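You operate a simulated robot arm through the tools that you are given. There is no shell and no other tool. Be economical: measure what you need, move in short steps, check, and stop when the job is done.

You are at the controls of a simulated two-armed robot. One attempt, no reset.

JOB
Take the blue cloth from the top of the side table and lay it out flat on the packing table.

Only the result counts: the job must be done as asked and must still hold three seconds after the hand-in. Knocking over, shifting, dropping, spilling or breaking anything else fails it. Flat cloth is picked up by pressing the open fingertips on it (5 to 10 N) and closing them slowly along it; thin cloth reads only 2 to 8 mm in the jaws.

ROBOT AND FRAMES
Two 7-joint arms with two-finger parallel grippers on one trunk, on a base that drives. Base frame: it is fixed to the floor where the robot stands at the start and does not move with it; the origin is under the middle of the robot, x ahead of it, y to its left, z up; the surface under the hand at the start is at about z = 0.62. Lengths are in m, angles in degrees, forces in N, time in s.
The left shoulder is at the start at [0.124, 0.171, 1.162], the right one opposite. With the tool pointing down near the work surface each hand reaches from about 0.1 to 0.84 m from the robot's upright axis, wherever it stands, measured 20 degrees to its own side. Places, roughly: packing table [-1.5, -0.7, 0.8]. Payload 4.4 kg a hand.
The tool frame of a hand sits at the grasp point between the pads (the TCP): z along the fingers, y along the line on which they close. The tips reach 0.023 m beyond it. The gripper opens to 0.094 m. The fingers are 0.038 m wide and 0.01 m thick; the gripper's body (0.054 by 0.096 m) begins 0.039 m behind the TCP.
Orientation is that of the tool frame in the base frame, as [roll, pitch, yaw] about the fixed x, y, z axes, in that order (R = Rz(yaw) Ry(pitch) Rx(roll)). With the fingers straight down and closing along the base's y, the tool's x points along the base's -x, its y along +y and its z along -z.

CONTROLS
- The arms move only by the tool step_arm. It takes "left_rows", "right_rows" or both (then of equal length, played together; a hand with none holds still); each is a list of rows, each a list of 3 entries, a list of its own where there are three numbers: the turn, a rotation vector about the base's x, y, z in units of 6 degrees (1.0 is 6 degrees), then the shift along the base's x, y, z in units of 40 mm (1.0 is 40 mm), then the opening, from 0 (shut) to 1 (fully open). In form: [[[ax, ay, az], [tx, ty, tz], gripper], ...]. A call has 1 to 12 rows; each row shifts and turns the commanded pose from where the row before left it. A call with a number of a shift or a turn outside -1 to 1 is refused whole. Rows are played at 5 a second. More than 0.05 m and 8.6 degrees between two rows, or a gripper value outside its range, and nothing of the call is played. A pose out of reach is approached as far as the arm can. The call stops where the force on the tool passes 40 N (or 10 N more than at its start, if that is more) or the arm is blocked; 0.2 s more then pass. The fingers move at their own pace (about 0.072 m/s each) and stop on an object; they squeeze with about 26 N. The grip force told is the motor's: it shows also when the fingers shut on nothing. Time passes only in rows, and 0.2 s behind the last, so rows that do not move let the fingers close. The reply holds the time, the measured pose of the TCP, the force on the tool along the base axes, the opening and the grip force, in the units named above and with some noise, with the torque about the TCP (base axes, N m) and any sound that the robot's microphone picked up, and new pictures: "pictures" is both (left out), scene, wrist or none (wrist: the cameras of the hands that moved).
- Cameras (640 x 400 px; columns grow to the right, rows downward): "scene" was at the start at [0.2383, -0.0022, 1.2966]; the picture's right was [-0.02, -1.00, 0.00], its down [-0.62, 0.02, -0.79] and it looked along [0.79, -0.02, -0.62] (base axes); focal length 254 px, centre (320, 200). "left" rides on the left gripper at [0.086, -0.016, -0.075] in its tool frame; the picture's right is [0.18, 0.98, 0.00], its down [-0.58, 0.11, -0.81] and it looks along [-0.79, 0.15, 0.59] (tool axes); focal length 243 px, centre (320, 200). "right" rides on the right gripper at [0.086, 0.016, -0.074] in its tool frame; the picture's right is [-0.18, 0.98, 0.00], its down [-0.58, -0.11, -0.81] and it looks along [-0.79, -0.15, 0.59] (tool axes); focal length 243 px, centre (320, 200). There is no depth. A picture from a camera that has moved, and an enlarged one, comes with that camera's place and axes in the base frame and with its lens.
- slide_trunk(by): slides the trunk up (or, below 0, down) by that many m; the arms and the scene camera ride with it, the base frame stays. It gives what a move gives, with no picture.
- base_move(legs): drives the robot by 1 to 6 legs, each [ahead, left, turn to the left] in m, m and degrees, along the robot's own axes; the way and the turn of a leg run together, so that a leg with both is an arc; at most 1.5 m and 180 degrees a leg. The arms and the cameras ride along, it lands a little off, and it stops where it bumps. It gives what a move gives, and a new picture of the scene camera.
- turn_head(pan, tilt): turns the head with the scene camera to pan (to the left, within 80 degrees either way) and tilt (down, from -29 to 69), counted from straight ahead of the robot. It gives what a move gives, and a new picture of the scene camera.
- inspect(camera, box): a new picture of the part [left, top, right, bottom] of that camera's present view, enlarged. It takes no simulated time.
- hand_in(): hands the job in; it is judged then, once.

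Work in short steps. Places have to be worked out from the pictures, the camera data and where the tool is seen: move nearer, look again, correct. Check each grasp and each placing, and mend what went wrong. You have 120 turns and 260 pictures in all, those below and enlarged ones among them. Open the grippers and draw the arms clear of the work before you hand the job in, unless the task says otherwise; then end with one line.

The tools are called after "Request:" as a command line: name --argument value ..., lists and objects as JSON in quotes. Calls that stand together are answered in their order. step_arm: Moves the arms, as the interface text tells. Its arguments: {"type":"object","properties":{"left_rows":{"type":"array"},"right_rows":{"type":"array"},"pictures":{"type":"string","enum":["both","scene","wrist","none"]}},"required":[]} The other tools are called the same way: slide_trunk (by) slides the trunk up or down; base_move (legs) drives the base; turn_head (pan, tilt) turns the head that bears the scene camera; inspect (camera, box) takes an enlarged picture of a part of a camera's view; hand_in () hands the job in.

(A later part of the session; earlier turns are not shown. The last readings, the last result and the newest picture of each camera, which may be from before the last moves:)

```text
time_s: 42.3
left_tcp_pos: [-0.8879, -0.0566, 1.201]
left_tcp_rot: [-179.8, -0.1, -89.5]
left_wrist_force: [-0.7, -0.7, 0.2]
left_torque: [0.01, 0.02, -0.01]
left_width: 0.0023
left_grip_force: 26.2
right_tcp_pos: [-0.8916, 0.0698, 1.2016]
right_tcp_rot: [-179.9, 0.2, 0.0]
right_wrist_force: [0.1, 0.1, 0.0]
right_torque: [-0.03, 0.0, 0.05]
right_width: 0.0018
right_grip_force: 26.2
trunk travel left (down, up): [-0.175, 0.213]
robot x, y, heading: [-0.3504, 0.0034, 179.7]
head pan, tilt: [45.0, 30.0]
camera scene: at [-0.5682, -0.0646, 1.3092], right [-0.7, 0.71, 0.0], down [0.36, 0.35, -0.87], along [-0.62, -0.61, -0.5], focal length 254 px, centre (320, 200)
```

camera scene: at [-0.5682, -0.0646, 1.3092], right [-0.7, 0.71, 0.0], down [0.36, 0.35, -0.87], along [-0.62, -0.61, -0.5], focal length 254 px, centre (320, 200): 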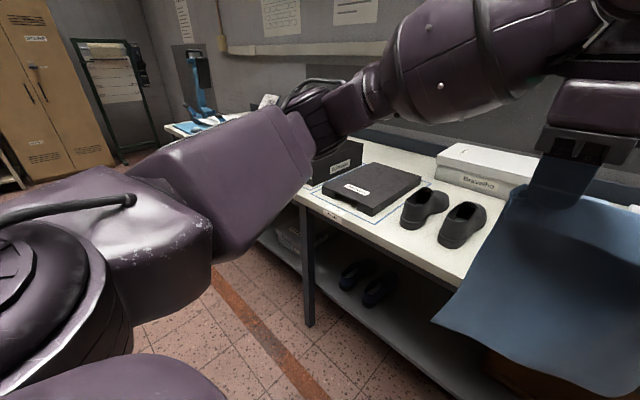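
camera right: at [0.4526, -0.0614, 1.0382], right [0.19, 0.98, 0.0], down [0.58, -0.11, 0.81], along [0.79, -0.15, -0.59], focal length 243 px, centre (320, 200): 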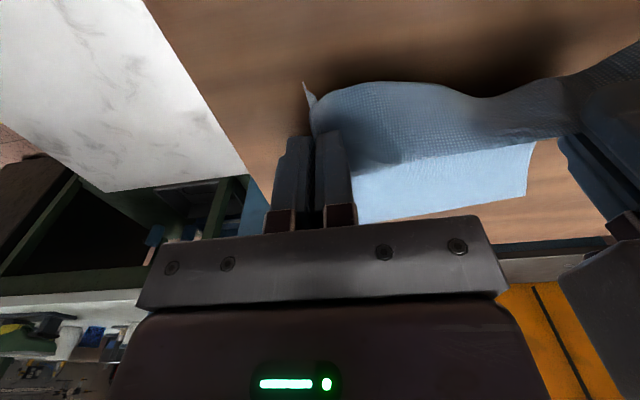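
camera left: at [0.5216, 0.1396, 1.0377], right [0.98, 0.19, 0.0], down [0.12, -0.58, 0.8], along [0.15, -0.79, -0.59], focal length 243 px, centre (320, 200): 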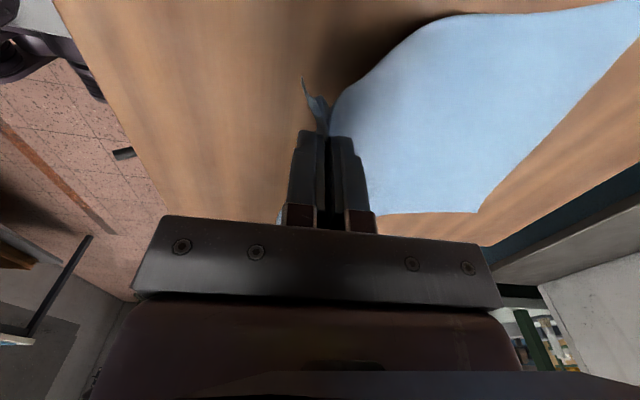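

The packing table surface runs x −1.14…−1.65, with a free stretch in front of the numbered blocks at y≈0.2–0.8. I shift right 0.45 m and look closer.

Request:
base_move --legs '[[0, -0.45, 0.4]]'

Request:
turn_head --pan 35 --tilt 30

Request:
turn_head --pan 0 --tilt 40

```text
time_s: 46.8
left_tcp_pos: [-0.886, 0.3894, 1.2003]
left_tcp_rot: [-179.8, -0.2, -89.2]
left_wrist_force: [-0.5, 0.0, -0.3]
left_torque: [0.0, 0.0, 0.02]
left_width: 0.0022
left_grip_force: 26.3
right_tcp_pos: [-0.889, 0.5137, 1.2009]
right_tcp_rot: [-179.9, 0.2, 0.1]
right_wrist_force: [0.9, -0.1, 0.1]
right_torque: [0.0, -0.02, 0.04]
right_width: 0.0021
right_grip_force: 26.5
trunk travel left (down, up): [-0.175, 0.213]
robot x, y, heading: [-0.35, 0.4404, 180.0]
head pan, tilt: [45.0, 30.0]
camera scene: at [-0.5658, 0.3804, 1.3092], right [-0.7, 0.71, 0.0], down [0.35, 0.35, -0.87], along [-0.61, -0.61, -0.5], focal length 254 px, centre (320, 200)
```

scene: 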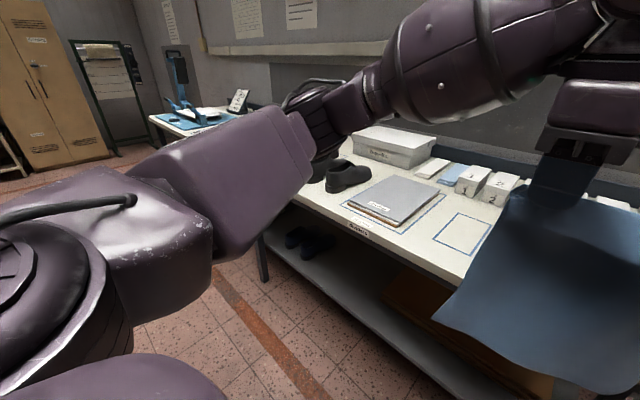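

```text
time_s: 47.5
left_tcp_pos: [-0.8856, 0.388, 1.2007]
left_tcp_rot: [-179.8, -0.1, -89.3]
left_wrist_force: [0.2, 0.8, -0.7]
left_torque: [0.0, -0.01, 0.03]
left_width: 0.0021
left_grip_force: 26.3
right_tcp_pos: [-0.8896, 0.5136, 1.2019]
right_tcp_rot: [-179.9, 0.1, 0.1]
right_wrist_force: [-0.6, -0.3, -0.5]
right_torque: [-0.01, 0.0, 0.06]
right_width: 0.0015
right_grip_force: 26.4
trunk travel left (down, up): [-0.175, 0.213]
robot x, y, heading: [-0.3495, 0.4413, 179.7]
head pan, tilt: [35.0, 30.0]
camera scene: at [-0.5759, 0.3923, 1.3092], right [-0.57, 0.82, 0.0], down [0.41, 0.29, -0.87], along [-0.71, -0.49, -0.5], focal length 254 px, centre (320, 200)
```

scene: 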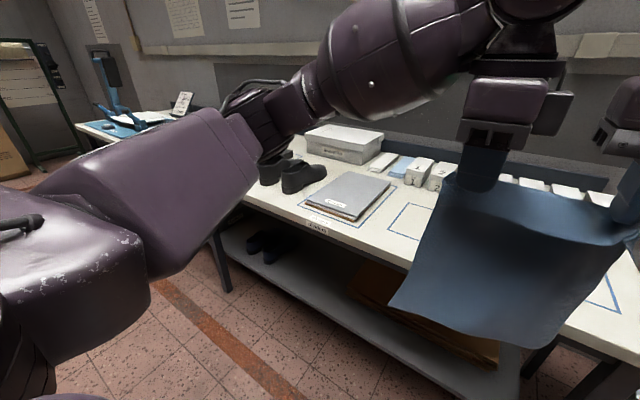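

```text
time_s: 48.5
left_tcp_pos: [-0.8838, 0.3873, 1.2012]
left_tcp_rot: [-179.8, -0.1, -89.4]
left_wrist_force: [-0.5, -0.1, -0.2]
left_torque: [-0.01, 0.01, 0.01]
left_width: 0.0021
left_grip_force: 25.9
right_tcp_pos: [-0.8891, 0.5131, 1.2022]
right_tcp_rot: [-179.9, 0.2, 0.1]
right_wrist_force: [0.2, -0.7, 0.0]
right_torque: [0.02, -0.02, 0.04]
right_width: 0.002
right_grip_force: 26.1
trunk travel left (down, up): [-0.175, 0.213]
robot x, y, heading: [-0.3493, 0.4419, 179.7]
head pan, tilt: [0.0, 40.0]
camera scene: at [-0.5867, 0.4442, 1.2939], right [0.0, 1.0, 0.0], down [0.64, 0.0, -0.77], along [-0.77, 0.0, -0.64], focal length 254 px, centre (320, 200)
```

scene: 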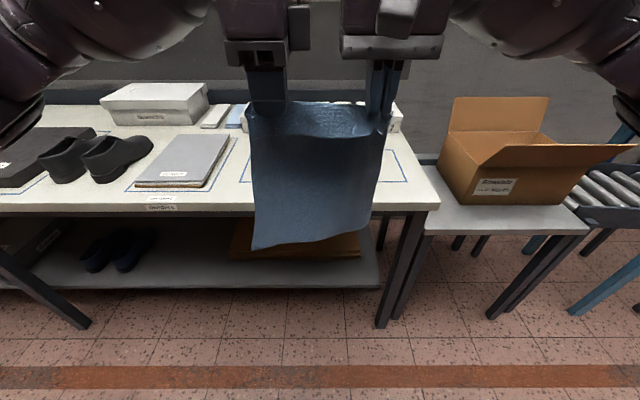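

The free area is y≈0.12–0.78, x −1.15…−1.62, and my hands are centred at y≈0.45. I drive ahead 0.40 m, cloth bottom at z≈0.9 above the table.

Request:
base_move --legs '[[0.2, 0, 0], [0.2, 0, 0]]'

Request:
turn_head --pan 0 --tilt 55

```text
time_s: 51.3
left_tcp_pos: [-1.2854, 0.3871, 1.2007]
left_tcp_rot: [-179.8, -0.1, -89.2]
left_wrist_force: [0.0, 0.5, -0.1]
left_torque: [-0.03, -0.02, 0.01]
left_width: 0.002
left_grip_force: 25.6
right_tcp_pos: [-1.2908, 0.5129, 1.2018]
right_tcp_rot: [180.0, 0.2, 0.3]
right_wrist_force: [0.4, 0.4, 0.0]
right_torque: [-0.03, 0.01, 0.07]
right_width: 0.0018
right_grip_force: 26.2
trunk travel left (down, up): [-0.175, 0.213]
robot x, y, heading: [-0.7441, 0.4487, 180.0]
head pan, tilt: [0.0, 40.0]
camera scene: at [-0.9878, 0.4449, 1.2939], right [0.0, 1.0, 0.0], down [0.64, 0.0, -0.77], along [-0.77, 0.0, -0.64], focal length 254 px, centre (320, 200)
```

scene: 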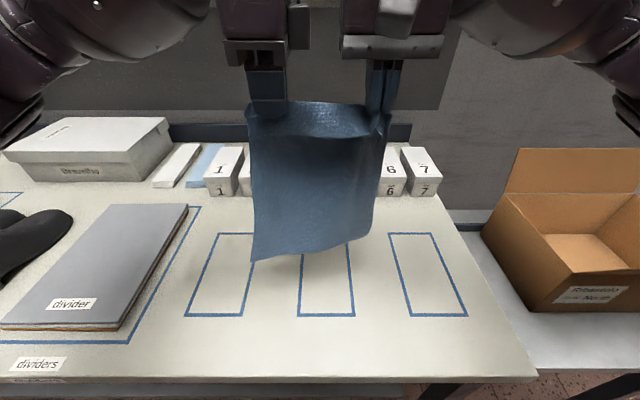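

```text
time_s: 52.1
left_tcp_pos: [-1.2852, 0.387, 1.2022]
left_tcp_rot: [-179.8, -0.1, -89.1]
left_wrist_force: [-0.4, 0.1, 0.5]
left_torque: [0.01, -0.01, 0.01]
left_width: 0.0021
left_grip_force: 26.0
right_tcp_pos: [-1.2901, 0.5142, 1.2026]
right_tcp_rot: [-179.8, 0.3, 0.3]
right_wrist_force: [-0.1, -0.2, 0.0]
right_torque: [-0.01, 0.01, 0.04]
right_width: 0.0019
right_grip_force: 26.2
trunk travel left (down, up): [-0.175, 0.213]
robot x, y, heading: [-0.752, 0.4439, 179.9]
head pan, tilt: [0.0, 55.0]
camera scene: at [-0.9745, 0.4449, 1.2733], right [0.0, 1.0, 0.0], down [0.82, 0.0, -0.57], along [-0.57, 0.0, -0.82], focal length 254 px, centre (320, 200)
```

scene: 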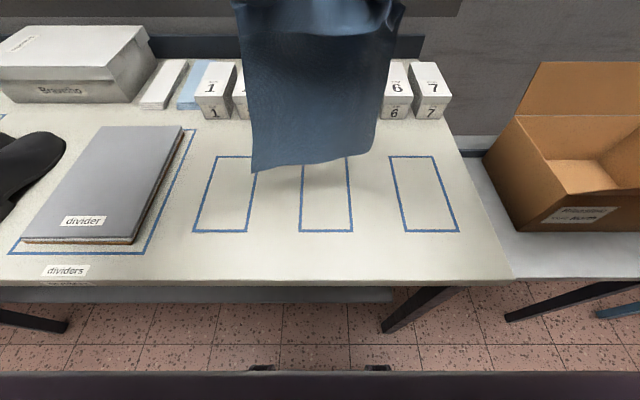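

The table ahead is clear (x −1.12…−1.59, y 0.11…0.80). I extend both hands 0.2 m outward to x≈−1.49 at the present height.

Request:
step_arm --left_rows '[[[0, 0, 0], [-0.6, 0, 0], 0], [[0, 0, 0], [-0.75, 0, 0], 0], [[0, 0, 0], [-0.75, 0, 0], 0], [[0, 0, 0], [-0.75, 0, 0], 0], [[0, 0, 0], [-0.75, 0, 0], 0], [[0, 0, 0], [-0.75, 0, 0], 0], [[0, 0, 0], [-0.6, 0, 0], 0], [[0, 0, 0], [0, 0, 0], 0], [[0, 0, 0], [0, 0, 0], 0]]' --right_rows '[[[0, 0, 0], [-0.6, 0, 0], 0], [[0, 0, 0], [-0.75, 0, 0], 0], [[0, 0, 0], [-0.75, 0, 0], 0], [[0, 0, 0], [-0.75, 0, 0], 0], [[0, 0, 0], [-0.75, 0, 0], 0], [[0, 0, 0], [-0.75, 0, 0], 0], [[0, 0, 0], [-0.6, 0, 0], 0], [[0, 0, 0], [0, 0, 0], 0], [[0, 0, 0], [0, 0, 0], 0]]' --pictures "scene"

Request:
turn_head --pan 0 --tilt 42

```text
time_s: 54.1
left_tcp_pos: [-1.4846, 0.3874, 1.1998]
left_tcp_rot: [-179.8, -0.2, -89.0]
left_wrist_force: [0.5, -0.4, 0.4]
left_torque: [0.05, 0.04, 0.04]
left_width: 0.0023
left_grip_force: 25.9
right_tcp_pos: [-1.4885, 0.5147, 1.2023]
right_tcp_rot: [-179.8, 0.2, 0.2]
right_wrist_force: [0.9, -0.5, 0.2]
right_torque: [0.01, -0.01, 0.04]
right_width: 0.0021
right_grip_force: 25.9
trunk travel left (down, up): [-0.175, 0.213]
robot x, y, heading: [-0.7532, 0.4463, -179.9]
head pan, tilt: [0.0, 55.0]
camera scene: at [-0.9748, 0.4448, 1.2731], right [0.0, 1.0, 0.0], down [0.82, 0.0, -0.57], along [-0.57, 0.0, -0.82], focal length 254 px, centre (320, 200)
```

scene: 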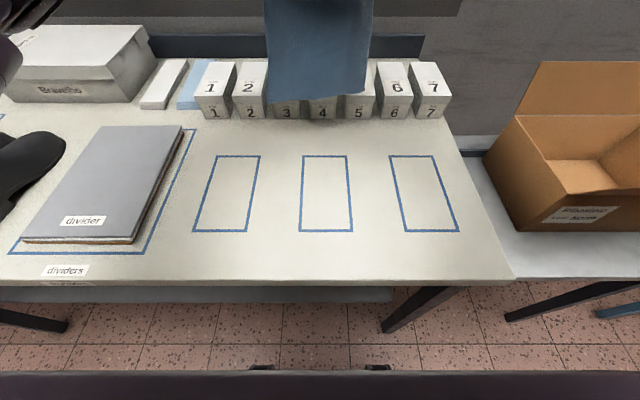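

```text
time_s: 54.8
left_tcp_pos: [-1.483, 0.387, 1.2005]
left_tcp_rot: [-179.8, -0.1, -89.1]
left_wrist_force: [0.2, 0.4, -1.0]
left_torque: [-0.02, -0.03, -0.01]
left_width: 0.0021
left_grip_force: 25.8
right_tcp_pos: [-1.4886, 0.5135, 1.2015]
right_tcp_rot: [-179.9, 0.3, 0.3]
right_wrist_force: [-0.9, 0.2, 0.2]
right_torque: [-0.01, 0.04, 0.01]
right_width: 0.0019
right_grip_force: 25.9
trunk travel left (down, up): [-0.175, 0.213]
robot x, y, heading: [-0.7522, 0.444, 180.2]
head pan, tilt: [0.0, 42.0]
camera scene: at [-0.9861, 0.4449, 1.2909], right [0.0, 1.0, 0.0], down [0.67, 0.0, -0.74], along [-0.74, 0.0, -0.67], focal length 254 px, centre (320, 200)
```

scene: 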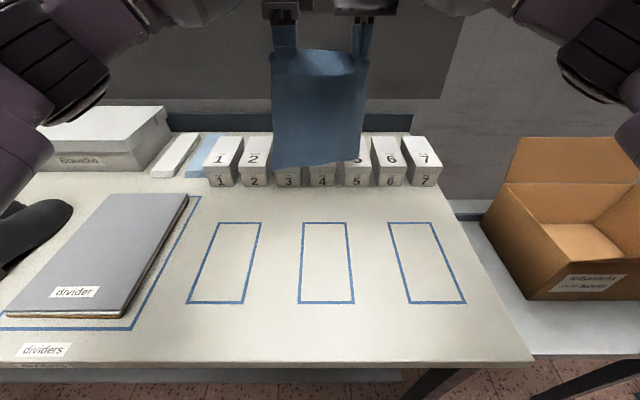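

Cloth bottom is at about z 0.95 with x −1.49. I lower both 0.14 m so the bottom edge just meets the table.

Request:
step_arm --left_rows '[[[0, 0, 0], [0, 0, -0.5], 0], [[0, 0, 0], [0, 0, -0.5], 0], [[0, 0, 0], [0, 0, -0.5], 0], [[0, 0, 0], [0, 0, -0.5], 0], [[0, 0, 0], [0, 0, -0.5], 0], [[0, 0, 0], [0, 0, -0.5], 0], [[0, 0, 0], [0, 0, -0.5], 0], [[0, 0, 0], [0, 0, 0], 0], [[0, 0, 0], [0, 0, 0], 0]]' --right_rows '[[[0, 0, 0], [0, 0, -0.5], 0], [[0, 0, 0], [0, 0, -0.5], 0], [[0, 0, 0], [0, 0, -0.5], 0], [[0, 0, 0], [0, 0, -0.5], 0], [[0, 0, 0], [0, 0, -0.5], 0], [[0, 0, 0], [0, 0, -0.5], 0], [[0, 0, 0], [0, 0, -0.5], 0], [[0, 0, 0], [0, 0, 0], 0], [[0, 0, 0], [0, 0, 0], 0]]' --pictures "scene"

```text
time_s: 56.8
left_tcp_pos: [-1.4847, 0.3869, 1.0606]
left_tcp_rot: [-179.8, -0.2, -89.1]
left_wrist_force: [0.2, -0.6, 0.5]
left_torque: [0.01, 0.01, 0.04]
left_width: 0.0023
left_grip_force: 26.7
right_tcp_pos: [-1.4897, 0.5125, 1.0628]
right_tcp_rot: [-180.0, 0.2, 0.3]
right_wrist_force: [-0.3, -0.1, -0.4]
right_torque: [0.0, 0.0, 0.03]
right_width: 0.002
right_grip_force: 26.0
trunk travel left (down, up): [-0.175, 0.213]
robot x, y, heading: [-0.7463, 0.4411, -180.0]
head pan, tilt: [0.0, 42.0]
camera scene: at [-0.9864, 0.4449, 1.2909], right [0.0, 1.0, 0.0], down [0.67, 0.0, -0.74], along [-0.74, 0.0, -0.67], focal length 254 px, centre (320, 200)
```

scene: 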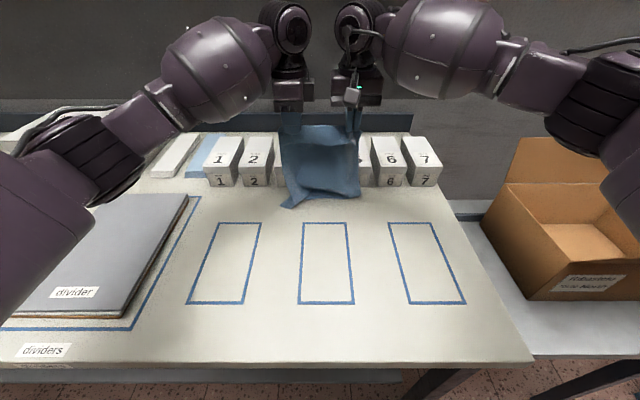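

The bottom already touches; I enlarge to see which way the hem bends.

Request:
inspect --camera "scene" --box '[200, 80, 440, 230]'

```text
2.67 times, centred on (320, 155) of scene
camera zoom: at [-0.9864, 0.4449, 1.2909], right [0.0, 1.0, 0.0], down [0.67, 0.0, -0.74], along [-0.74, 0.0, -0.67], focal length 677 px, centre (320, 320)
```

zoom: 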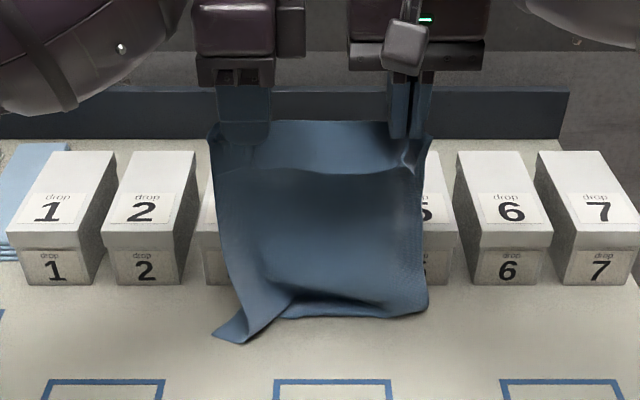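

The hem buckled: one corner toward me, part folded under. I raise 50 mm, move 40 mm further away to free it, and let it hang straight.

Request:
step_arm --left_rows '[[[0, 0, 0], [-0.25, 0, 0.5], 0], [[0, 0, 0], [-0.25, 0, 0.5], 0], [[0, 0, 0], [-0.25, 0, 0.4], 0], [[0, 0, 0], [-0.25, 0, 0], 0], [[0, 0, 0], [0, 0, 0], 0], [[0, 0, 0], [0, 0, 0], 0], [[0, 0, 0], [0, 0, 0], 0]]' --right_rows '[[[0, 0, 0], [-0.25, 0, 0.5], 0], [[0, 0, 0], [-0.25, 0, 0.5], 0], [[0, 0, 0], [-0.25, 0, 0.4], 0], [[0, 0, 0], [-0.25, 0, 0], 0], [[0, 0, 0], [0, 0, 0], 0], [[0, 0, 0], [0, 0, 0], 0], [[0, 0, 0], [0, 0, 0], 0]]' --pictures "none"

Request:
inspect --camera "scene" --box '[200, 50, 440, 200]'

```text
time_s: 58.4
left_tcp_pos: [-1.5229, 0.3873, 1.117]
left_tcp_rot: [-179.9, -0.1, -89.1]
left_wrist_force: [0.2, 0.2, 0.2]
left_torque: [0.0, -0.02, 0.01]
left_width: 0.0022
left_grip_force: 26.4
right_tcp_pos: [-1.5293, 0.5139, 1.1192]
right_tcp_rot: [180.0, 0.2, 0.3]
right_wrist_force: [0.8, -0.3, 0.4]
right_torque: [0.01, -0.02, 0.04]
right_width: 0.0017
right_grip_force: 26.2
trunk travel left (down, up): [-0.175, 0.213]
robot x, y, heading: [-0.7506, 0.4454, 180.1]
head pan, tilt: [0.0, 42.0]
```

```text
2.67 times, centred on (320, 125) of scene
camera zoom: at [-0.9862, 0.4449, 1.2909], right [0.0, 1.0, 0.0], down [0.67, 0.0, -0.74], along [-0.74, 0.0, -0.67], focal length 677 px, centre (320, 400)
```

zoom: 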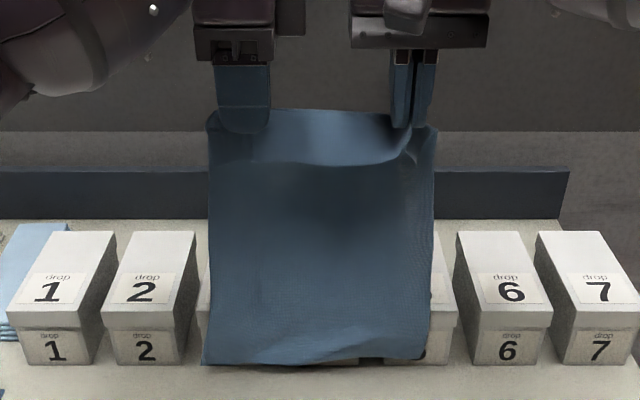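

The cloth hangs straight again, hem at z≈0.85. Now a diagonal lay-down toward me so the hem trails behind.

Request:
step_arm --left_rows '[[[0, 0, 0], [0.5, 0, -0.25], 0], [[0, 0, 0], [0.63, 0, -0.38], 0], [[0, 0, 0], [0.63, 0, -0.38], 0], [[0, 0, 0], [0.7, 0, -0.45], 0], [[0, 0, 0], [0.7, 0, -0.55], 0], [[0, 0, 0], [0.7, 0, -0.65], 0], [[0, 0, 0], [0, 0, 0], 0]]' --right_rows '[[[0, 0, 0], [0.5, 0, -0.25], 0], [[0, 0, 0], [0.63, 0, -0.38], 0], [[0, 0, 0], [0.63, 0, -0.38], 0], [[0, 0, 0], [0.7, 0, -0.45], 0], [[0, 0, 0], [0.7, 0, -0.55], 0], [[0, 0, 0], [0.7, 0, -0.65], 0], [[0, 0, 0], [0, 0, 0], 0]]'

```text
time_s: 60.0
left_tcp_pos: [-1.3674, 0.3882, 1.0122]
left_tcp_rot: [-179.9, -0.2, -89.2]
left_wrist_force: [0.1, 0.4, -0.4]
left_torque: [0.02, -0.01, 0.01]
left_width: 0.0022
left_grip_force: 25.6
right_tcp_pos: [-1.3735, 0.5123, 1.0119]
right_tcp_rot: [-180.0, 0.3, 0.3]
right_wrist_force: [0.2, -0.3, 0.2]
right_torque: [0.0, -0.01, 0.07]
right_width: 0.0022
right_grip_force: 26.1
trunk travel left (down, up): [-0.175, 0.213]
robot x, y, heading: [-0.7481, 0.4497, 180.0]
head pan, tilt: [0.0, 42.0]
camera scene: at [-0.9858, 0.4449, 1.2911], right [0.0, 1.0, 0.0], down [0.67, 0.0, -0.74], along [-0.74, 0.0, -0.67], focal length 254 px, centre (320, 200)
camera right: at [-1.2864, 0.4964, 1.0863], right [-0.18, -0.98, 0.0], down [-0.58, 0.1, 0.81], along [-0.8, 0.14, -0.59], focal length 243 px, centre (320, 200)
camera left: at [-1.3507, 0.3026, 1.087], right [-0.98, -0.2, 0.0], down [-0.12, 0.58, 0.81], along [-0.16, 0.79, -0.59], focal length 243 px, centre (320, 200)
```

scene: 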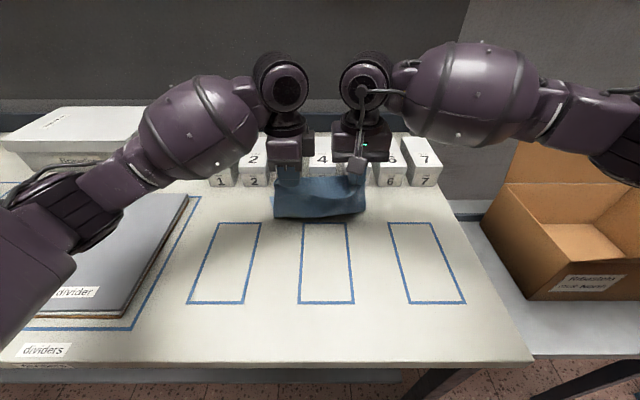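
right: 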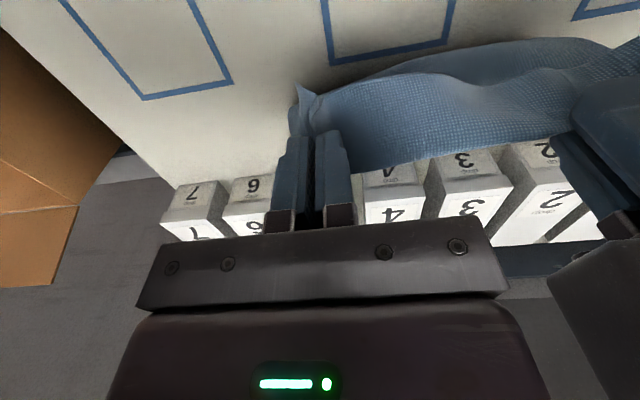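
left: 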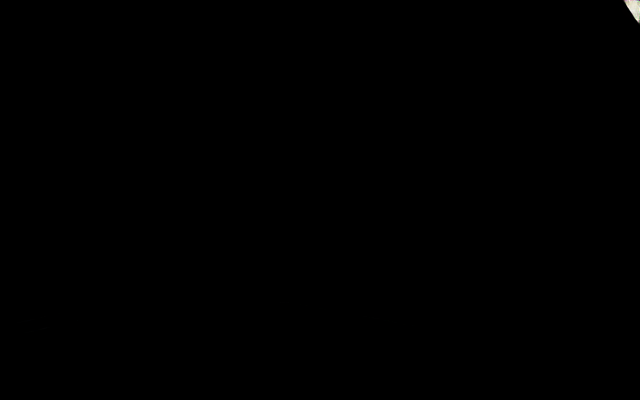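

The cloth bends at x≈−1.44, behind the hands, with the hem apparently trailing away, as desired. I continue laying down.

Request:
step_arm --left_rows '[[[0, 0, 0], [0.65, 0, -0.7], 0], [[0, 0, 0], [0.6, 0, -0.75], 0], [[0, 0, 0], [0.5, 0, -0.75], 0], [[0, 0, 0], [0.4, 0, -0.6], 0], [[0, 0, 0], [0, 0, 0], 0]]' --right_rows '[[[0, 0, 0], [0.65, 0, -0.7], 0], [[0, 0, 0], [0.6, 0, -0.75], 0], [[0, 0, 0], [0.5, 0, -0.75], 0], [[0, 0, 0], [0.4, 0, -0.6], 0], [[0, 0, 0], [0, 0, 0], 0]]'

```text
time_s: 61.2
left_tcp_pos: [-1.2811, 0.39, 0.8991]
left_tcp_rot: [-179.9, -0.1, -89.0]
left_wrist_force: [0.7, 0.2, 0.1]
left_torque: [-0.01, -0.05, 0.0]
left_width: 0.0021
left_grip_force: 26.2
right_tcp_pos: [-1.2881, 0.5108, 0.8995]
right_tcp_rot: [-180.0, 0.1, 0.3]
right_wrist_force: [-0.4, 0.2, 0.4]
right_torque: [0.02, -0.02, 0.0]
right_width: 0.002
right_grip_force: 26.4
trunk travel left (down, up): [-0.175, 0.213]
robot x, y, heading: [-0.7505, 0.4436, 180.2]
head pan, tilt: [0.0, 42.0]
camera scene: at [-0.9858, 0.4449, 1.2911], right [0.0, 1.0, 0.0], down [0.67, 0.0, -0.74], along [-0.74, 0.0, -0.67], focal length 254 px, centre (320, 200)
camera right: at [-1.2003, 0.4951, 0.9729], right [-0.18, -0.98, 0.0], down [-0.58, 0.11, 0.81], along [-0.8, 0.14, -0.59], focal length 243 px, centre (320, 200)
camera left: at [-1.2635, 0.3036, 0.9738], right [-0.98, -0.2, 0.0], down [-0.12, 0.58, 0.81], along [-0.16, 0.79, -0.59], focal length 243 px, centre (320, 200)
```

scene: 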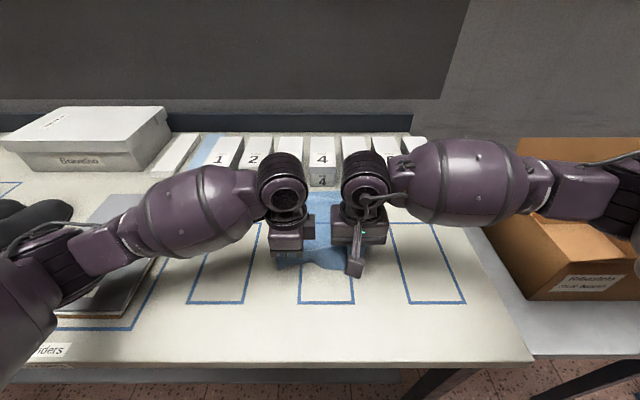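
right: 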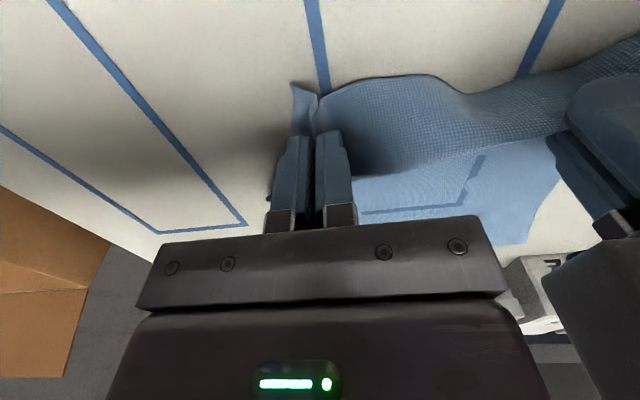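
left: 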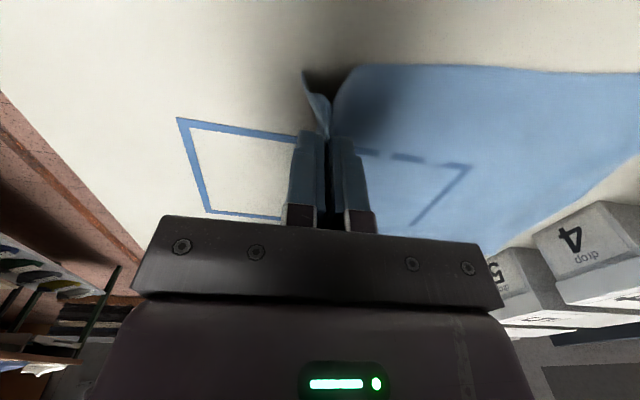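

Beautiful: the rear part lies flat behind the hands. I continue lowering while pulling gently toward me, to find the table surface.

Request:
step_arm --left_rows '[[[0, 0, 0], [0.25, 0, -0.35], 0], [[0, 0, 0], [0.25, 0, -0.35], 0], [[0, 0, 0], [0.15, 0, -0.3], 0], [[0, 0, 0], [0.1, 0, -0.25], 0], [[0, 0, 0], [0, 0, 0], 0]]' --right_rows '[[[0, 0, 0], [0.25, 0, -0.35], 0], [[0, 0, 0], [0.25, 0, -0.35], 0], [[0, 0, 0], [0.15, 0, -0.3], 0], [[0, 0, 0], [0.1, 0, -0.25], 0], [[0, 0, 0], [0, 0, 0], 0]]'

```text
time_s: 62.0
left_tcp_pos: [-1.2601, 0.3892, 0.8751]
left_tcp_rot: [178.8, 0.4, -89.1]
left_wrist_force: [2.3, -3.3, 32.0]
left_torque: [-0.4, -0.04, 0.02]
left_width: 0.0022
left_grip_force: 26.1
right_tcp_pos: [-1.2655, 0.5098, 0.8751]
right_tcp_rot: [179.6, 1.4, 0.3]
right_wrist_force: [1.7, 2.2, 30.5]
right_torque: [0.03, -0.49, 0.07]
right_width: 0.0018
right_grip_force: 25.5
trunk travel left (down, up): [-0.175, 0.213]
robot x, y, heading: [-0.7495, 0.4477, 180.0]
head pan, tilt: [0.0, 42.0]
stopped in row 3 (left hand): the force on the tool passed its limit at 46 N (the readings are from after the stop); the commanded pose is now the measured one
camera scene: at [-0.9814, 0.4449, 1.2932], right [0.0, 1.0, 0.0], down [0.67, 0.0, -0.75], along [-0.75, 0.0, -0.67], focal length 254 px, centre (320, 200)
camera right: at [-1.1765, 0.4938, 0.9471], right [-0.18, -0.98, 0.01], down [-0.56, 0.11, 0.82], along [-0.81, 0.14, -0.57], focal length 243 px, centre (320, 200)
camera left: at [-1.2411, 0.3034, 0.948], right [-0.98, -0.2, 0.02], down [-0.1, 0.57, 0.81], along [-0.17, 0.79, -0.58], focal length 243 px, centre (320, 200)
```

scene: 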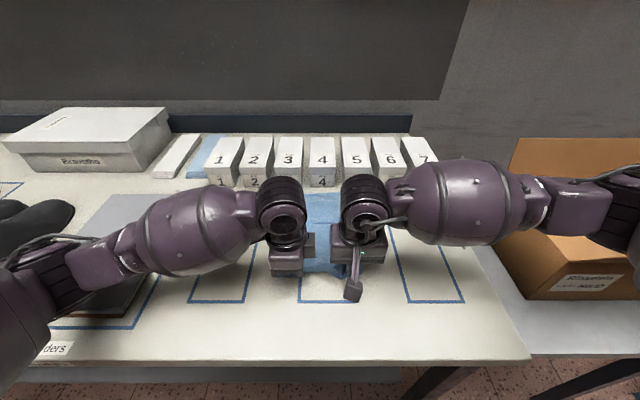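
right: 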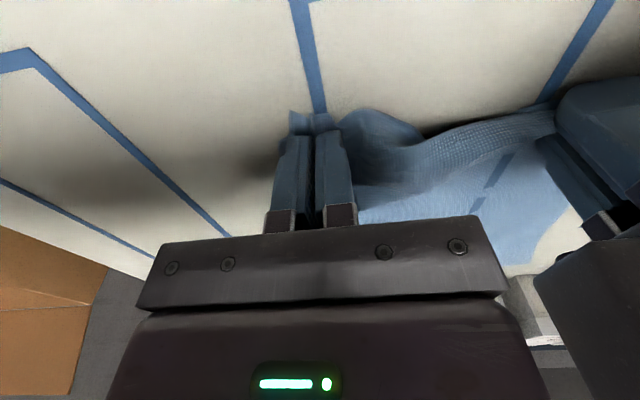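
left: 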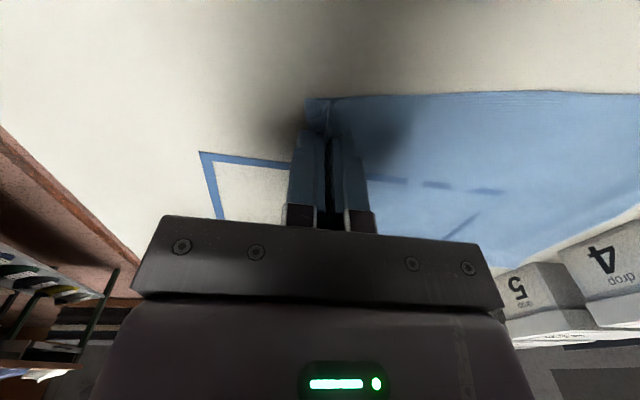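

Contact: the table is at z≈0.852. I lift 4 mm, pull 30 mm toward me (away from the blocks) and spread the hands 4 mm each to take out the bulge.

Request:
step_arm --left_rows '[[[0, 0, 0], [0, 0, 0.15], 0], [[0, 0, 0], [0.25, -0.1, 0], 0], [[0, 0, 0], [0.25, -0.05, 0], 0], [[0, 0, 0], [0.25, 0, 0], 0], [[0, 0, 0], [0, 0, 0], 0]]' --right_rows '[[[0, 0, 0], [0, 0, 0.15], 0], [[0, 0, 0], [0.25, 0.1, 0], 0], [[0, 0, 0], [0.25, 0.05, 0], 0], [[0, 0, 0], [0.25, 0, 0], 0], [[0, 0, 0], [0, 0, 0], 0]]'

```text
time_s: 63.2
left_tcp_pos: [-1.2298, 0.3831, 0.8747]
left_tcp_rot: [179.4, 0.3, -89.1]
left_wrist_force: [-3.9, 1.5, 20.2]
left_torque: [-0.18, 0.04, -0.03]
left_width: 0.002
left_grip_force: 25.9
right_tcp_pos: [-1.2348, 0.5165, 0.8746]
right_tcp_rot: [179.7, 1.0, 0.3]
right_wrist_force: [-6.1, -1.7, 35.1]
right_torque: [-0.1, -0.3, 0.05]
right_width: 0.0019
right_grip_force: 25.6
trunk travel left (down, up): [-0.175, 0.213]
robot x, y, heading: [-0.7471, 0.4449, 179.8]
head pan, tilt: [0.0, 42.0]
camera scene: at [-0.9841, 0.4448, 1.2916], right [0.0, 1.0, 0.0], down [0.67, 0.0, -0.74], along [-0.74, 0.0, -0.67], focal length 254 px, centre (320, 200)
camera right: at [-1.1472, 0.5003, 0.9475], right [-0.18, -0.98, 0.01], down [-0.57, 0.11, 0.82], along [-0.8, 0.14, -0.58], focal length 243 px, centre (320, 200)
camera left: at [-1.2114, 0.2972, 0.9486], right [-0.98, -0.2, 0.01], down [-0.11, 0.58, 0.81], along [-0.17, 0.79, -0.59], focal length 243 px, centre (320, 200)
```

scene: 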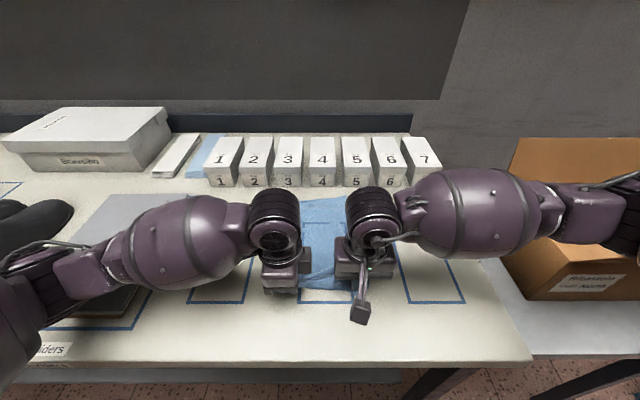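
right: 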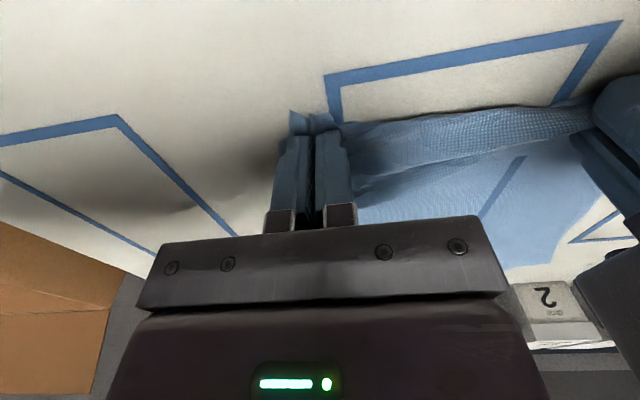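
left: 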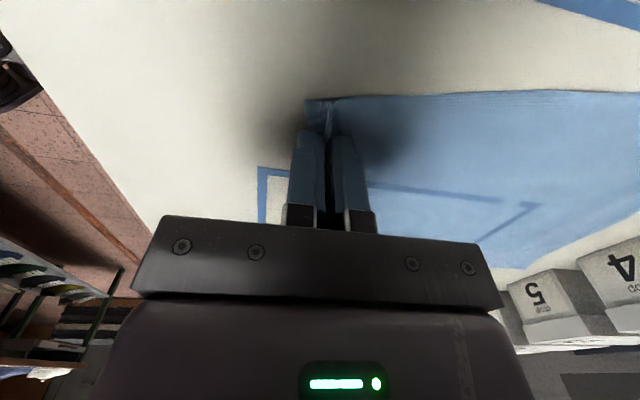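

Laid flat, only the pinch folds remain. I ease the pressure and open slowly so the fingertips spread the folds.

Request:
step_arm --left_rows '[[[0, 0, 0], [0, 0, 0.04], 0], [[0, 0, 0], [0, 0, 0], 0.06], [[0, 0, 0], [0, 0, 0], 0.12], [[0, 0, 0], [0, 0, 0], 0.18], [[0, 0, 0], [0, 0, 0], 0.24], [[0, 0, 0], [0, 0, 0], 0.3], [[0, 0, 0], [0, 0, 0], 0.36], [[0, 0, 0], [0, 0, 0], 0.4], [[0, 0, 0], [0, 0, 0], 0.4]]' --right_rows '[[[0, 0, 0], [0, 0, 0.07], 0], [[0, 0, 0], [0, 0, 0], 0.06], [[0, 0, 0], [0, 0, 0], 0.12], [[0, 0, 0], [0, 0, 0], 0.18], [[0, 0, 0], [0, 0, 0], 0.24], [[0, 0, 0], [0, 0, 0], 0.3], [[0, 0, 0], [0, 0, 0], 0.36], [[0, 0, 0], [0, 0, 0], 0.4], [[0, 0, 0], [0, 0, 0], 0.4]]' --pictures "wrist"

```text
time_s: 65.2
left_tcp_pos: [-1.2303, 0.3824, 0.8744]
left_tcp_rot: [179.6, 0.3, -89.2]
left_wrist_force: [-1.5, -1.4, 11.8]
left_torque: [-0.16, -0.17, -0.03]
left_width: 0.0366
left_grip_force: 0.0
right_tcp_pos: [-1.2344, 0.5171, 0.8741]
right_tcp_rot: [179.6, 0.7, 0.3]
right_wrist_force: [0.0, -0.5, -0.2]
right_torque: [0.0, 0.01, -0.01]
right_width: 0.0375
right_grip_force: 0.0
trunk travel left (down, up): [-0.175, 0.213]
robot x, y, heading: [-0.7509, 0.446, 180.1]
head pan, tilt: [0.0, 42.0]
camera right: at [-1.1481, 0.5009, 0.9483], right [-0.18, -0.98, 0.01], down [-0.57, 0.11, 0.81], along [-0.8, 0.14, -0.58], focal length 243 px, centre (320, 200)
camera left: at [-1.2126, 0.2969, 0.9487], right [-0.98, -0.2, 0.01], down [-0.11, 0.58, 0.81], along [-0.17, 0.79, -0.59], focal length 243 px, centre (320, 200)
```

right: 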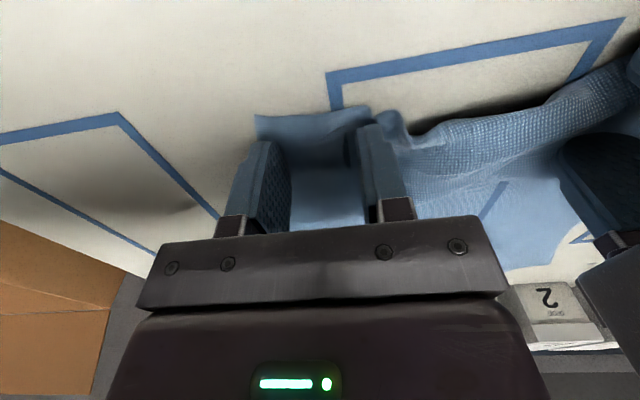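
left: 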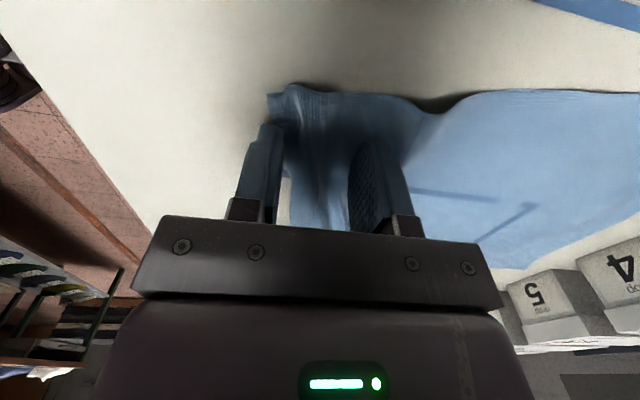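

Folds are opening, with small bulges near the inner fingers. I lift both hands straight up and outward to see how the cloth relaxes.

Request:
step_arm --left_rows '[[[0, 0, 0], [0, 0, 0.3], 0.5], [[0, 0, 0], [0, 0, 0.6], 0.6], [[0, 0, 0], [0, -0.3, 0.7], 0.6], [[0, 0, 0], [0, -0.8, 0.5], 0.6], [[0, 0, 0], [0, -0.9, 0.4], 0.6], [[0, 0, 0], [0, -0.9, 0.2], 0.6], [[0, 0, 0], [0, 0, 0], 0.6]]' --right_rows '[[[0, 0, 0], [0, 0, 0.3], 0.5], [[0, 0, 0], [0, 0, 0.6], 0.6], [[0, 0, 0], [0, 0.3, 0.7], 0.6], [[0, 0, 0], [0, 0.8, 0.5], 0.6], [[0, 0, 0], [0, 0.9, 0.4], 0.6], [[0, 0, 0], [0, 0.9, 0.2], 0.6], [[0, 0, 0], [0, 0, 0], 0.6]]'

```text
time_s: 66.8
left_tcp_pos: [-1.2316, 0.2683, 0.9823]
left_tcp_rot: [179.6, 0.4, -89.2]
left_wrist_force: [0.3, 0.5, 0.4]
left_torque: [0.01, -0.02, 0.02]
left_width: 0.0565
left_grip_force: 0.0
right_tcp_pos: [-1.2361, 0.6306, 0.9815]
right_tcp_rot: [179.7, 0.7, 0.3]
right_wrist_force: [0.0, 0.4, 0.0]
right_torque: [-0.02, -0.01, -0.04]
right_width: 0.0563
right_grip_force: 0.1
trunk travel left (down, up): [-0.175, 0.213]
robot x, y, heading: [-0.7499, 0.4448, 180.1]
head pan, tilt: [0.0, 42.0]
camera scene: at [-0.9872, 0.4449, 1.2906], right [0.0, 1.0, 0.0], down [0.67, 0.0, -0.74], along [-0.74, 0.0, -0.67], focal length 254 px, centre (320, 200)
camera right: at [-1.1487, 0.6148, 1.0562], right [-0.18, -0.98, 0.01], down [-0.57, 0.11, 0.81], along [-0.8, 0.14, -0.58], focal length 243 px, centre (320, 200)
camera left: at [-1.2135, 0.1825, 1.056], right [-0.98, -0.2, 0.01], down [-0.11, 0.58, 0.81], along [-0.17, 0.79, -0.59], focal length 243 px, centre (320, 200)
```

scene: 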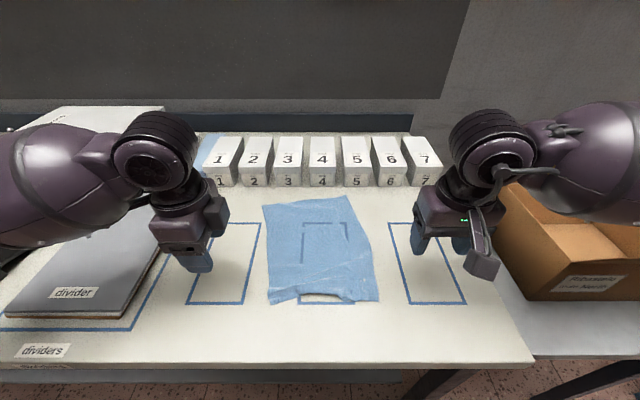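
right: 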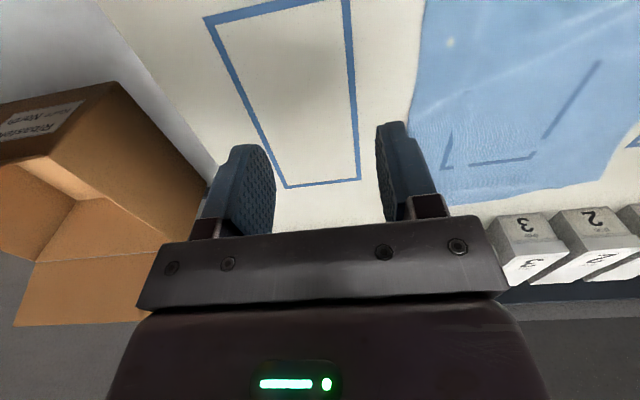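
left: 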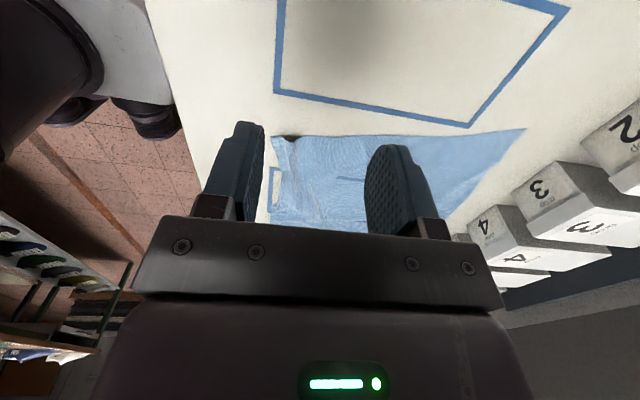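

Very nearly flat. I enlarge the cloth to judge the near edge.

Request:
inspect --camera "scene" --box '[240, 180, 400, 320]'

```text
2.86 times, centred on (320, 250) of scene
camera zoom: at [-0.9872, 0.4449, 1.2906], right [0.0, 1.0, 0.0], down [0.67, 0.0, -0.74], along [-0.74, 0.0, -0.67], focal length 725 px, centre (320, 57)
```

zoom: 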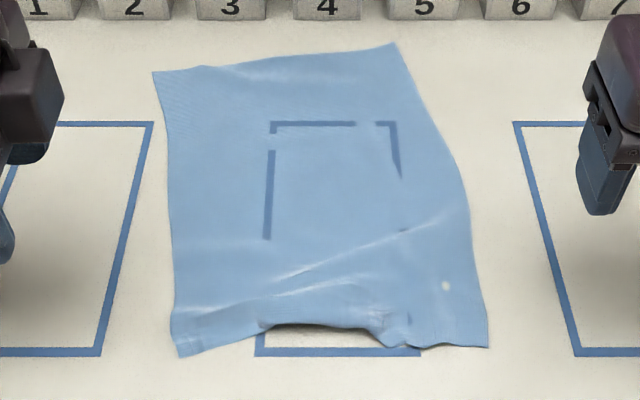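

Mostly flat, but the near edge is compressed (0.19 m vs 0.225), leaving wrinkles. I'll shut the fingers, go above both near corners, press, and pull them apart.

Request:
step_arm --left_rows '[[[0, 0, 0], [0.1, 0.75, 0], 0], [[0, 0, 0], [0.1, 0.75, 0], 0], [[0, 0, 0], [0.05, 0.75, -0.2], 0], [[0, 0, 0], [0, 0.7, -0.6], 0], [[0, 0, 0], [0, 0, -0.8], 0], [[0, 0, 0], [0, 0, -0.7], 0], [[0, 0, 0], [0, 0, 0], 0]]' --right_rows '[[[0, 0, 0], [0.1, -0.7, 0], 0], [[0, 0, 0], [0.1, -0.7, 0], 0], [[0, 0, 0], [0.1, -0.7, -0.2], 0], [[0, 0, 0], [0.05, -0.55, -0.6], 0], [[0, 0, 0], [0, 0, -0.8], 0], [[0, 0, 0], [0, 0, -0.7], 0], [[0, 0, 0], [0, 0, 0], 0]]' --pictures "wrist"

```text
time_s: 68.4
left_tcp_pos: [-1.2208, 0.3836, 0.891]
left_tcp_rot: [179.6, 0.4, -89.1]
left_wrist_force: [0.6, 0.0, -0.2]
left_torque: [0.03, 0.0, -0.03]
left_width: 0.0002
left_grip_force: 25.2
right_tcp_pos: [-1.2212, 0.5253, 0.8927]
right_tcp_rot: [179.8, 0.8, 0.3]
right_wrist_force: [0.4, 0.0, 0.7]
right_torque: [0.02, 0.0, -0.02]
right_width: 0.0002
right_grip_force: 25.7
trunk travel left (down, up): [-0.175, 0.213]
robot x, y, heading: [-0.7502, 0.445, 180.2]
head pan, tilt: [0.0, 42.0]
camera right: at [-1.1345, 0.5095, 0.9663], right [-0.18, -0.98, 0.01], down [-0.57, 0.11, 0.81], along [-0.8, 0.14, -0.58], focal length 243 px, centre (320, 200)
camera left: at [-1.2021, 0.2986, 0.9646], right [-0.98, -0.2, 0.01], down [-0.11, 0.58, 0.81], along [-0.17, 0.79, -0.59], focal length 243 px, centre (320, 200)
```

right: 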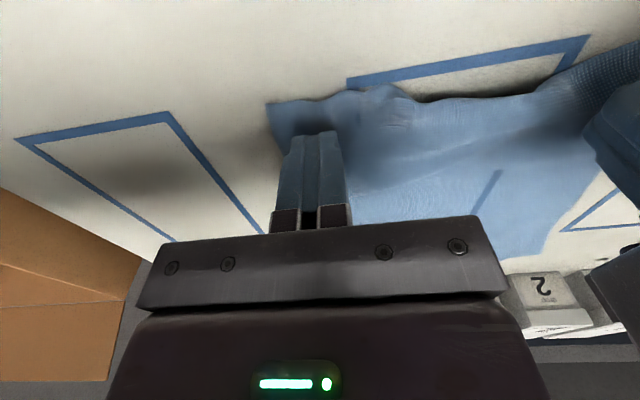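
left: 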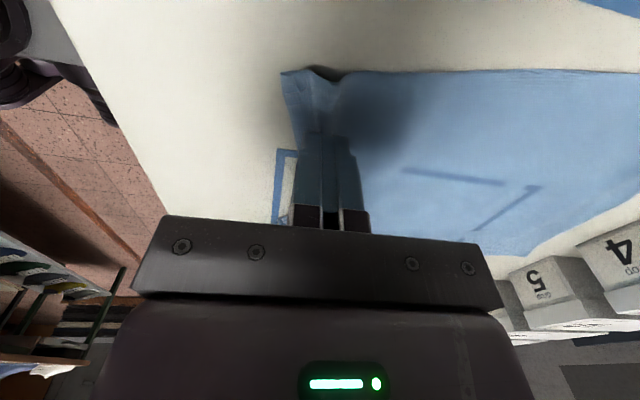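

Fingertips are over the corners. I press down lightly first.

Request:
step_arm --left_rows '[[[0, 0, 0], [0, 0, -0.25], 0], [[0, 0, 0], [0, 0, -0.15], 0], [[0, 0, 0], [0, 0, -0.03], 0], [[0, 0, 0], [0, 0, 0], 0]]' --right_rows '[[[0, 0, 0], [0, 0, -0.28], 0], [[0, 0, 0], [0, 0, -0.15], 0], [[0, 0, 0], [0, 0, -0.04], 0], [[0, 0, 0], [0, 0, 0], 0]]' --pictures "none"

```text
time_s: 69.4
left_tcp_pos: [-1.2216, 0.3846, 0.8741]
left_tcp_rot: [179.4, 0.3, -89.1]
left_wrist_force: [-2.1, -0.8, 7.6]
left_torque: [0.07, 0.01, 0.01]
left_width: 0.0001
left_grip_force: 25.8
right_tcp_pos: [-1.2227, 0.5253, 0.874]
right_tcp_rot: [179.7, 0.8, 0.3]
right_wrist_force: [0.4, 1.0, 4.9]
right_torque: [0.02, -0.09, 0.0]
right_width: 0.0
right_grip_force: 26.1
trunk travel left (down, up): [-0.175, 0.213]
robot x, y, heading: [-0.7501, 0.4419, 180.1]
head pan, tilt: [0.0, 42.0]
```

Light contact of 8 N and 5 N. Now I press a touch more and draw the corners apart and slightly toward me.

Request:
step_arm --left_rows '[[[0, 0, 0], [0.03, -0.1, -0.01], 0], [[0, 0, 0], [0.03, -0.1, 0], 0], [[0, 0, 0], [0.03, -0.1, 0], 0], [[0, 0, 0], [0.03, -0.1, 0], 0], [[0, 0, 0], [0.03, 0, 0], 0], [[0, 0, 0], [0, 0, 0], 0]]' --right_rows '[[[0, 0, 0], [0.03, 0.1, -0.03], 0], [[0, 0, 0], [0.03, 0.1, 0], 0], [[0, 0, 0], [0.03, 0.1, 0], 0], [[0, 0, 0], [0.03, 0.1, 0], 0], [[0, 0, 0], [0.03, 0, 0], 0], [[0, 0, 0], [0, 0, 0], 0]]' --pictures "wrist"

```text
time_s: 70.8
left_tcp_pos: [-1.214, 0.3692, 0.8742]
left_tcp_rot: [179.3, 0.3, -89.1]
left_wrist_force: [-2.6, 6.9, 13.2]
left_torque: [0.15, -0.06, 0.02]
left_width: 0.0
left_grip_force: 26.2
right_tcp_pos: [-1.2159, 0.5405, 0.8743]
right_tcp_rot: [179.7, 1.0, 0.3]
right_wrist_force: [-5.6, -10.4, 31.8]
right_torque: [-0.17, -0.38, -0.14]
right_width: 0.0001
right_grip_force: 26.2
trunk travel left (down, up): [-0.175, 0.213]
robot x, y, heading: [-0.7507, 0.4439, -180.1]
head pan, tilt: [0.0, 42.0]
camera right: at [-1.1286, 0.5253, 0.9472], right [-0.18, -0.98, 0.01], down [-0.57, 0.11, 0.82], along [-0.8, 0.14, -0.58], focal length 243 px, centre (320, 200)
camera left: at [-1.1961, 0.2823, 0.9483], right [-0.98, -0.2, 0.01], down [-0.11, 0.57, 0.81], along [-0.17, 0.79, -0.58], focal length 243 px, centre (320, 200)
```

right: 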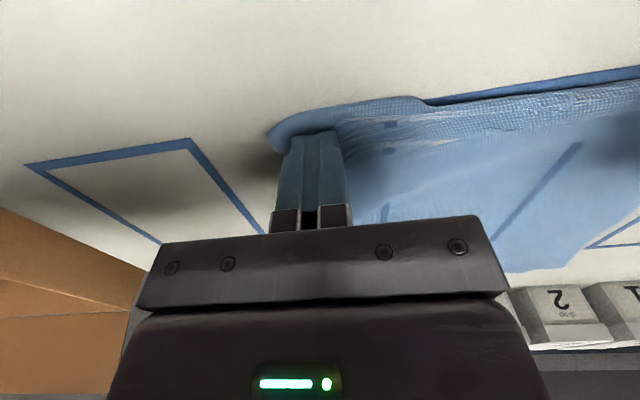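
left: 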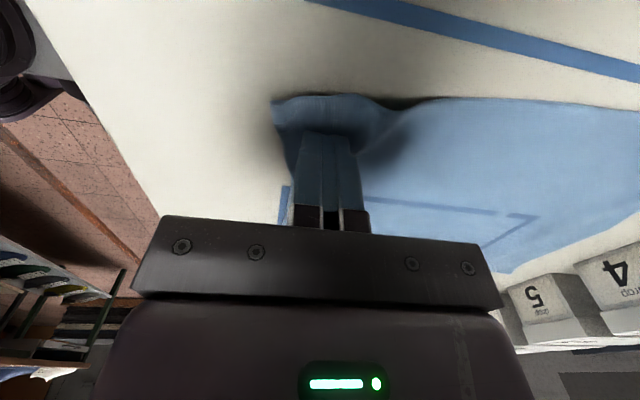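

The edge is now stretched nearly straight. I lift the hands straight up, part them, and inspect.

Request:
step_arm --left_rows '[[[0, 0, 0], [0, 0, 0.3], 0], [[0, 0, 0], [0, 0, 0.7], 0], [[0, 0, 0], [0, -0.5, 0.6], 0], [[0, 0, 0], [0, -0.9, 0.4], 0], [[0, 0, 0], [0, -0.9, 0.3], 0], [[0, 0, 0], [0, 0, 0], 0]]' --right_rows '[[[0, 0, 0], [0, 0, 0.3], 0], [[0, 0, 0], [0, 0, 0.7], 0], [[0, 0, 0], [0, 0.5, 0.6], 0], [[0, 0, 0], [0, 0.9, 0.4], 0], [[0, 0, 0], [0, 0.9, 0.3], 0], [[0, 0, 0], [0, 0, 0], 0]]' --pictures "none"

Request:
inspect --camera "scene" --box '[240, 180, 400, 320]'

```text
time_s: 72.2
left_tcp_pos: [-1.2147, 0.2772, 0.9656]
left_tcp_rot: [179.6, 0.3, -89.0]
left_wrist_force: [-0.2, 1.0, -0.4]
left_torque: [0.0, -0.02, 0.04]
left_width: 0.0
left_grip_force: 25.9
right_tcp_pos: [-1.2158, 0.6338, 0.9634]
right_tcp_rot: [179.6, 0.6, 0.3]
right_wrist_force: [-0.5, 0.2, -0.8]
right_torque: [-0.01, 0.01, -0.04]
right_width: 0.0
right_grip_force: 26.2
trunk travel left (down, up): [-0.175, 0.213]
robot x, y, heading: [-0.7512, 0.4464, 180.1]
head pan, tilt: [0.0, 42.0]
```

```text
2.86 times, centred on (320, 250) of scene
camera zoom: at [-0.9873, 0.4449, 1.2905], right [0.0, 1.0, 0.0], down [0.67, 0.0, -0.74], along [-0.74, 0.0, -0.67], focal length 725 px, centre (320, 57)
```

zoom: 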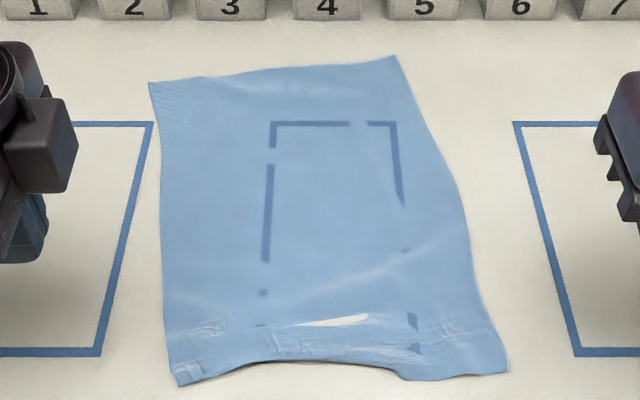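

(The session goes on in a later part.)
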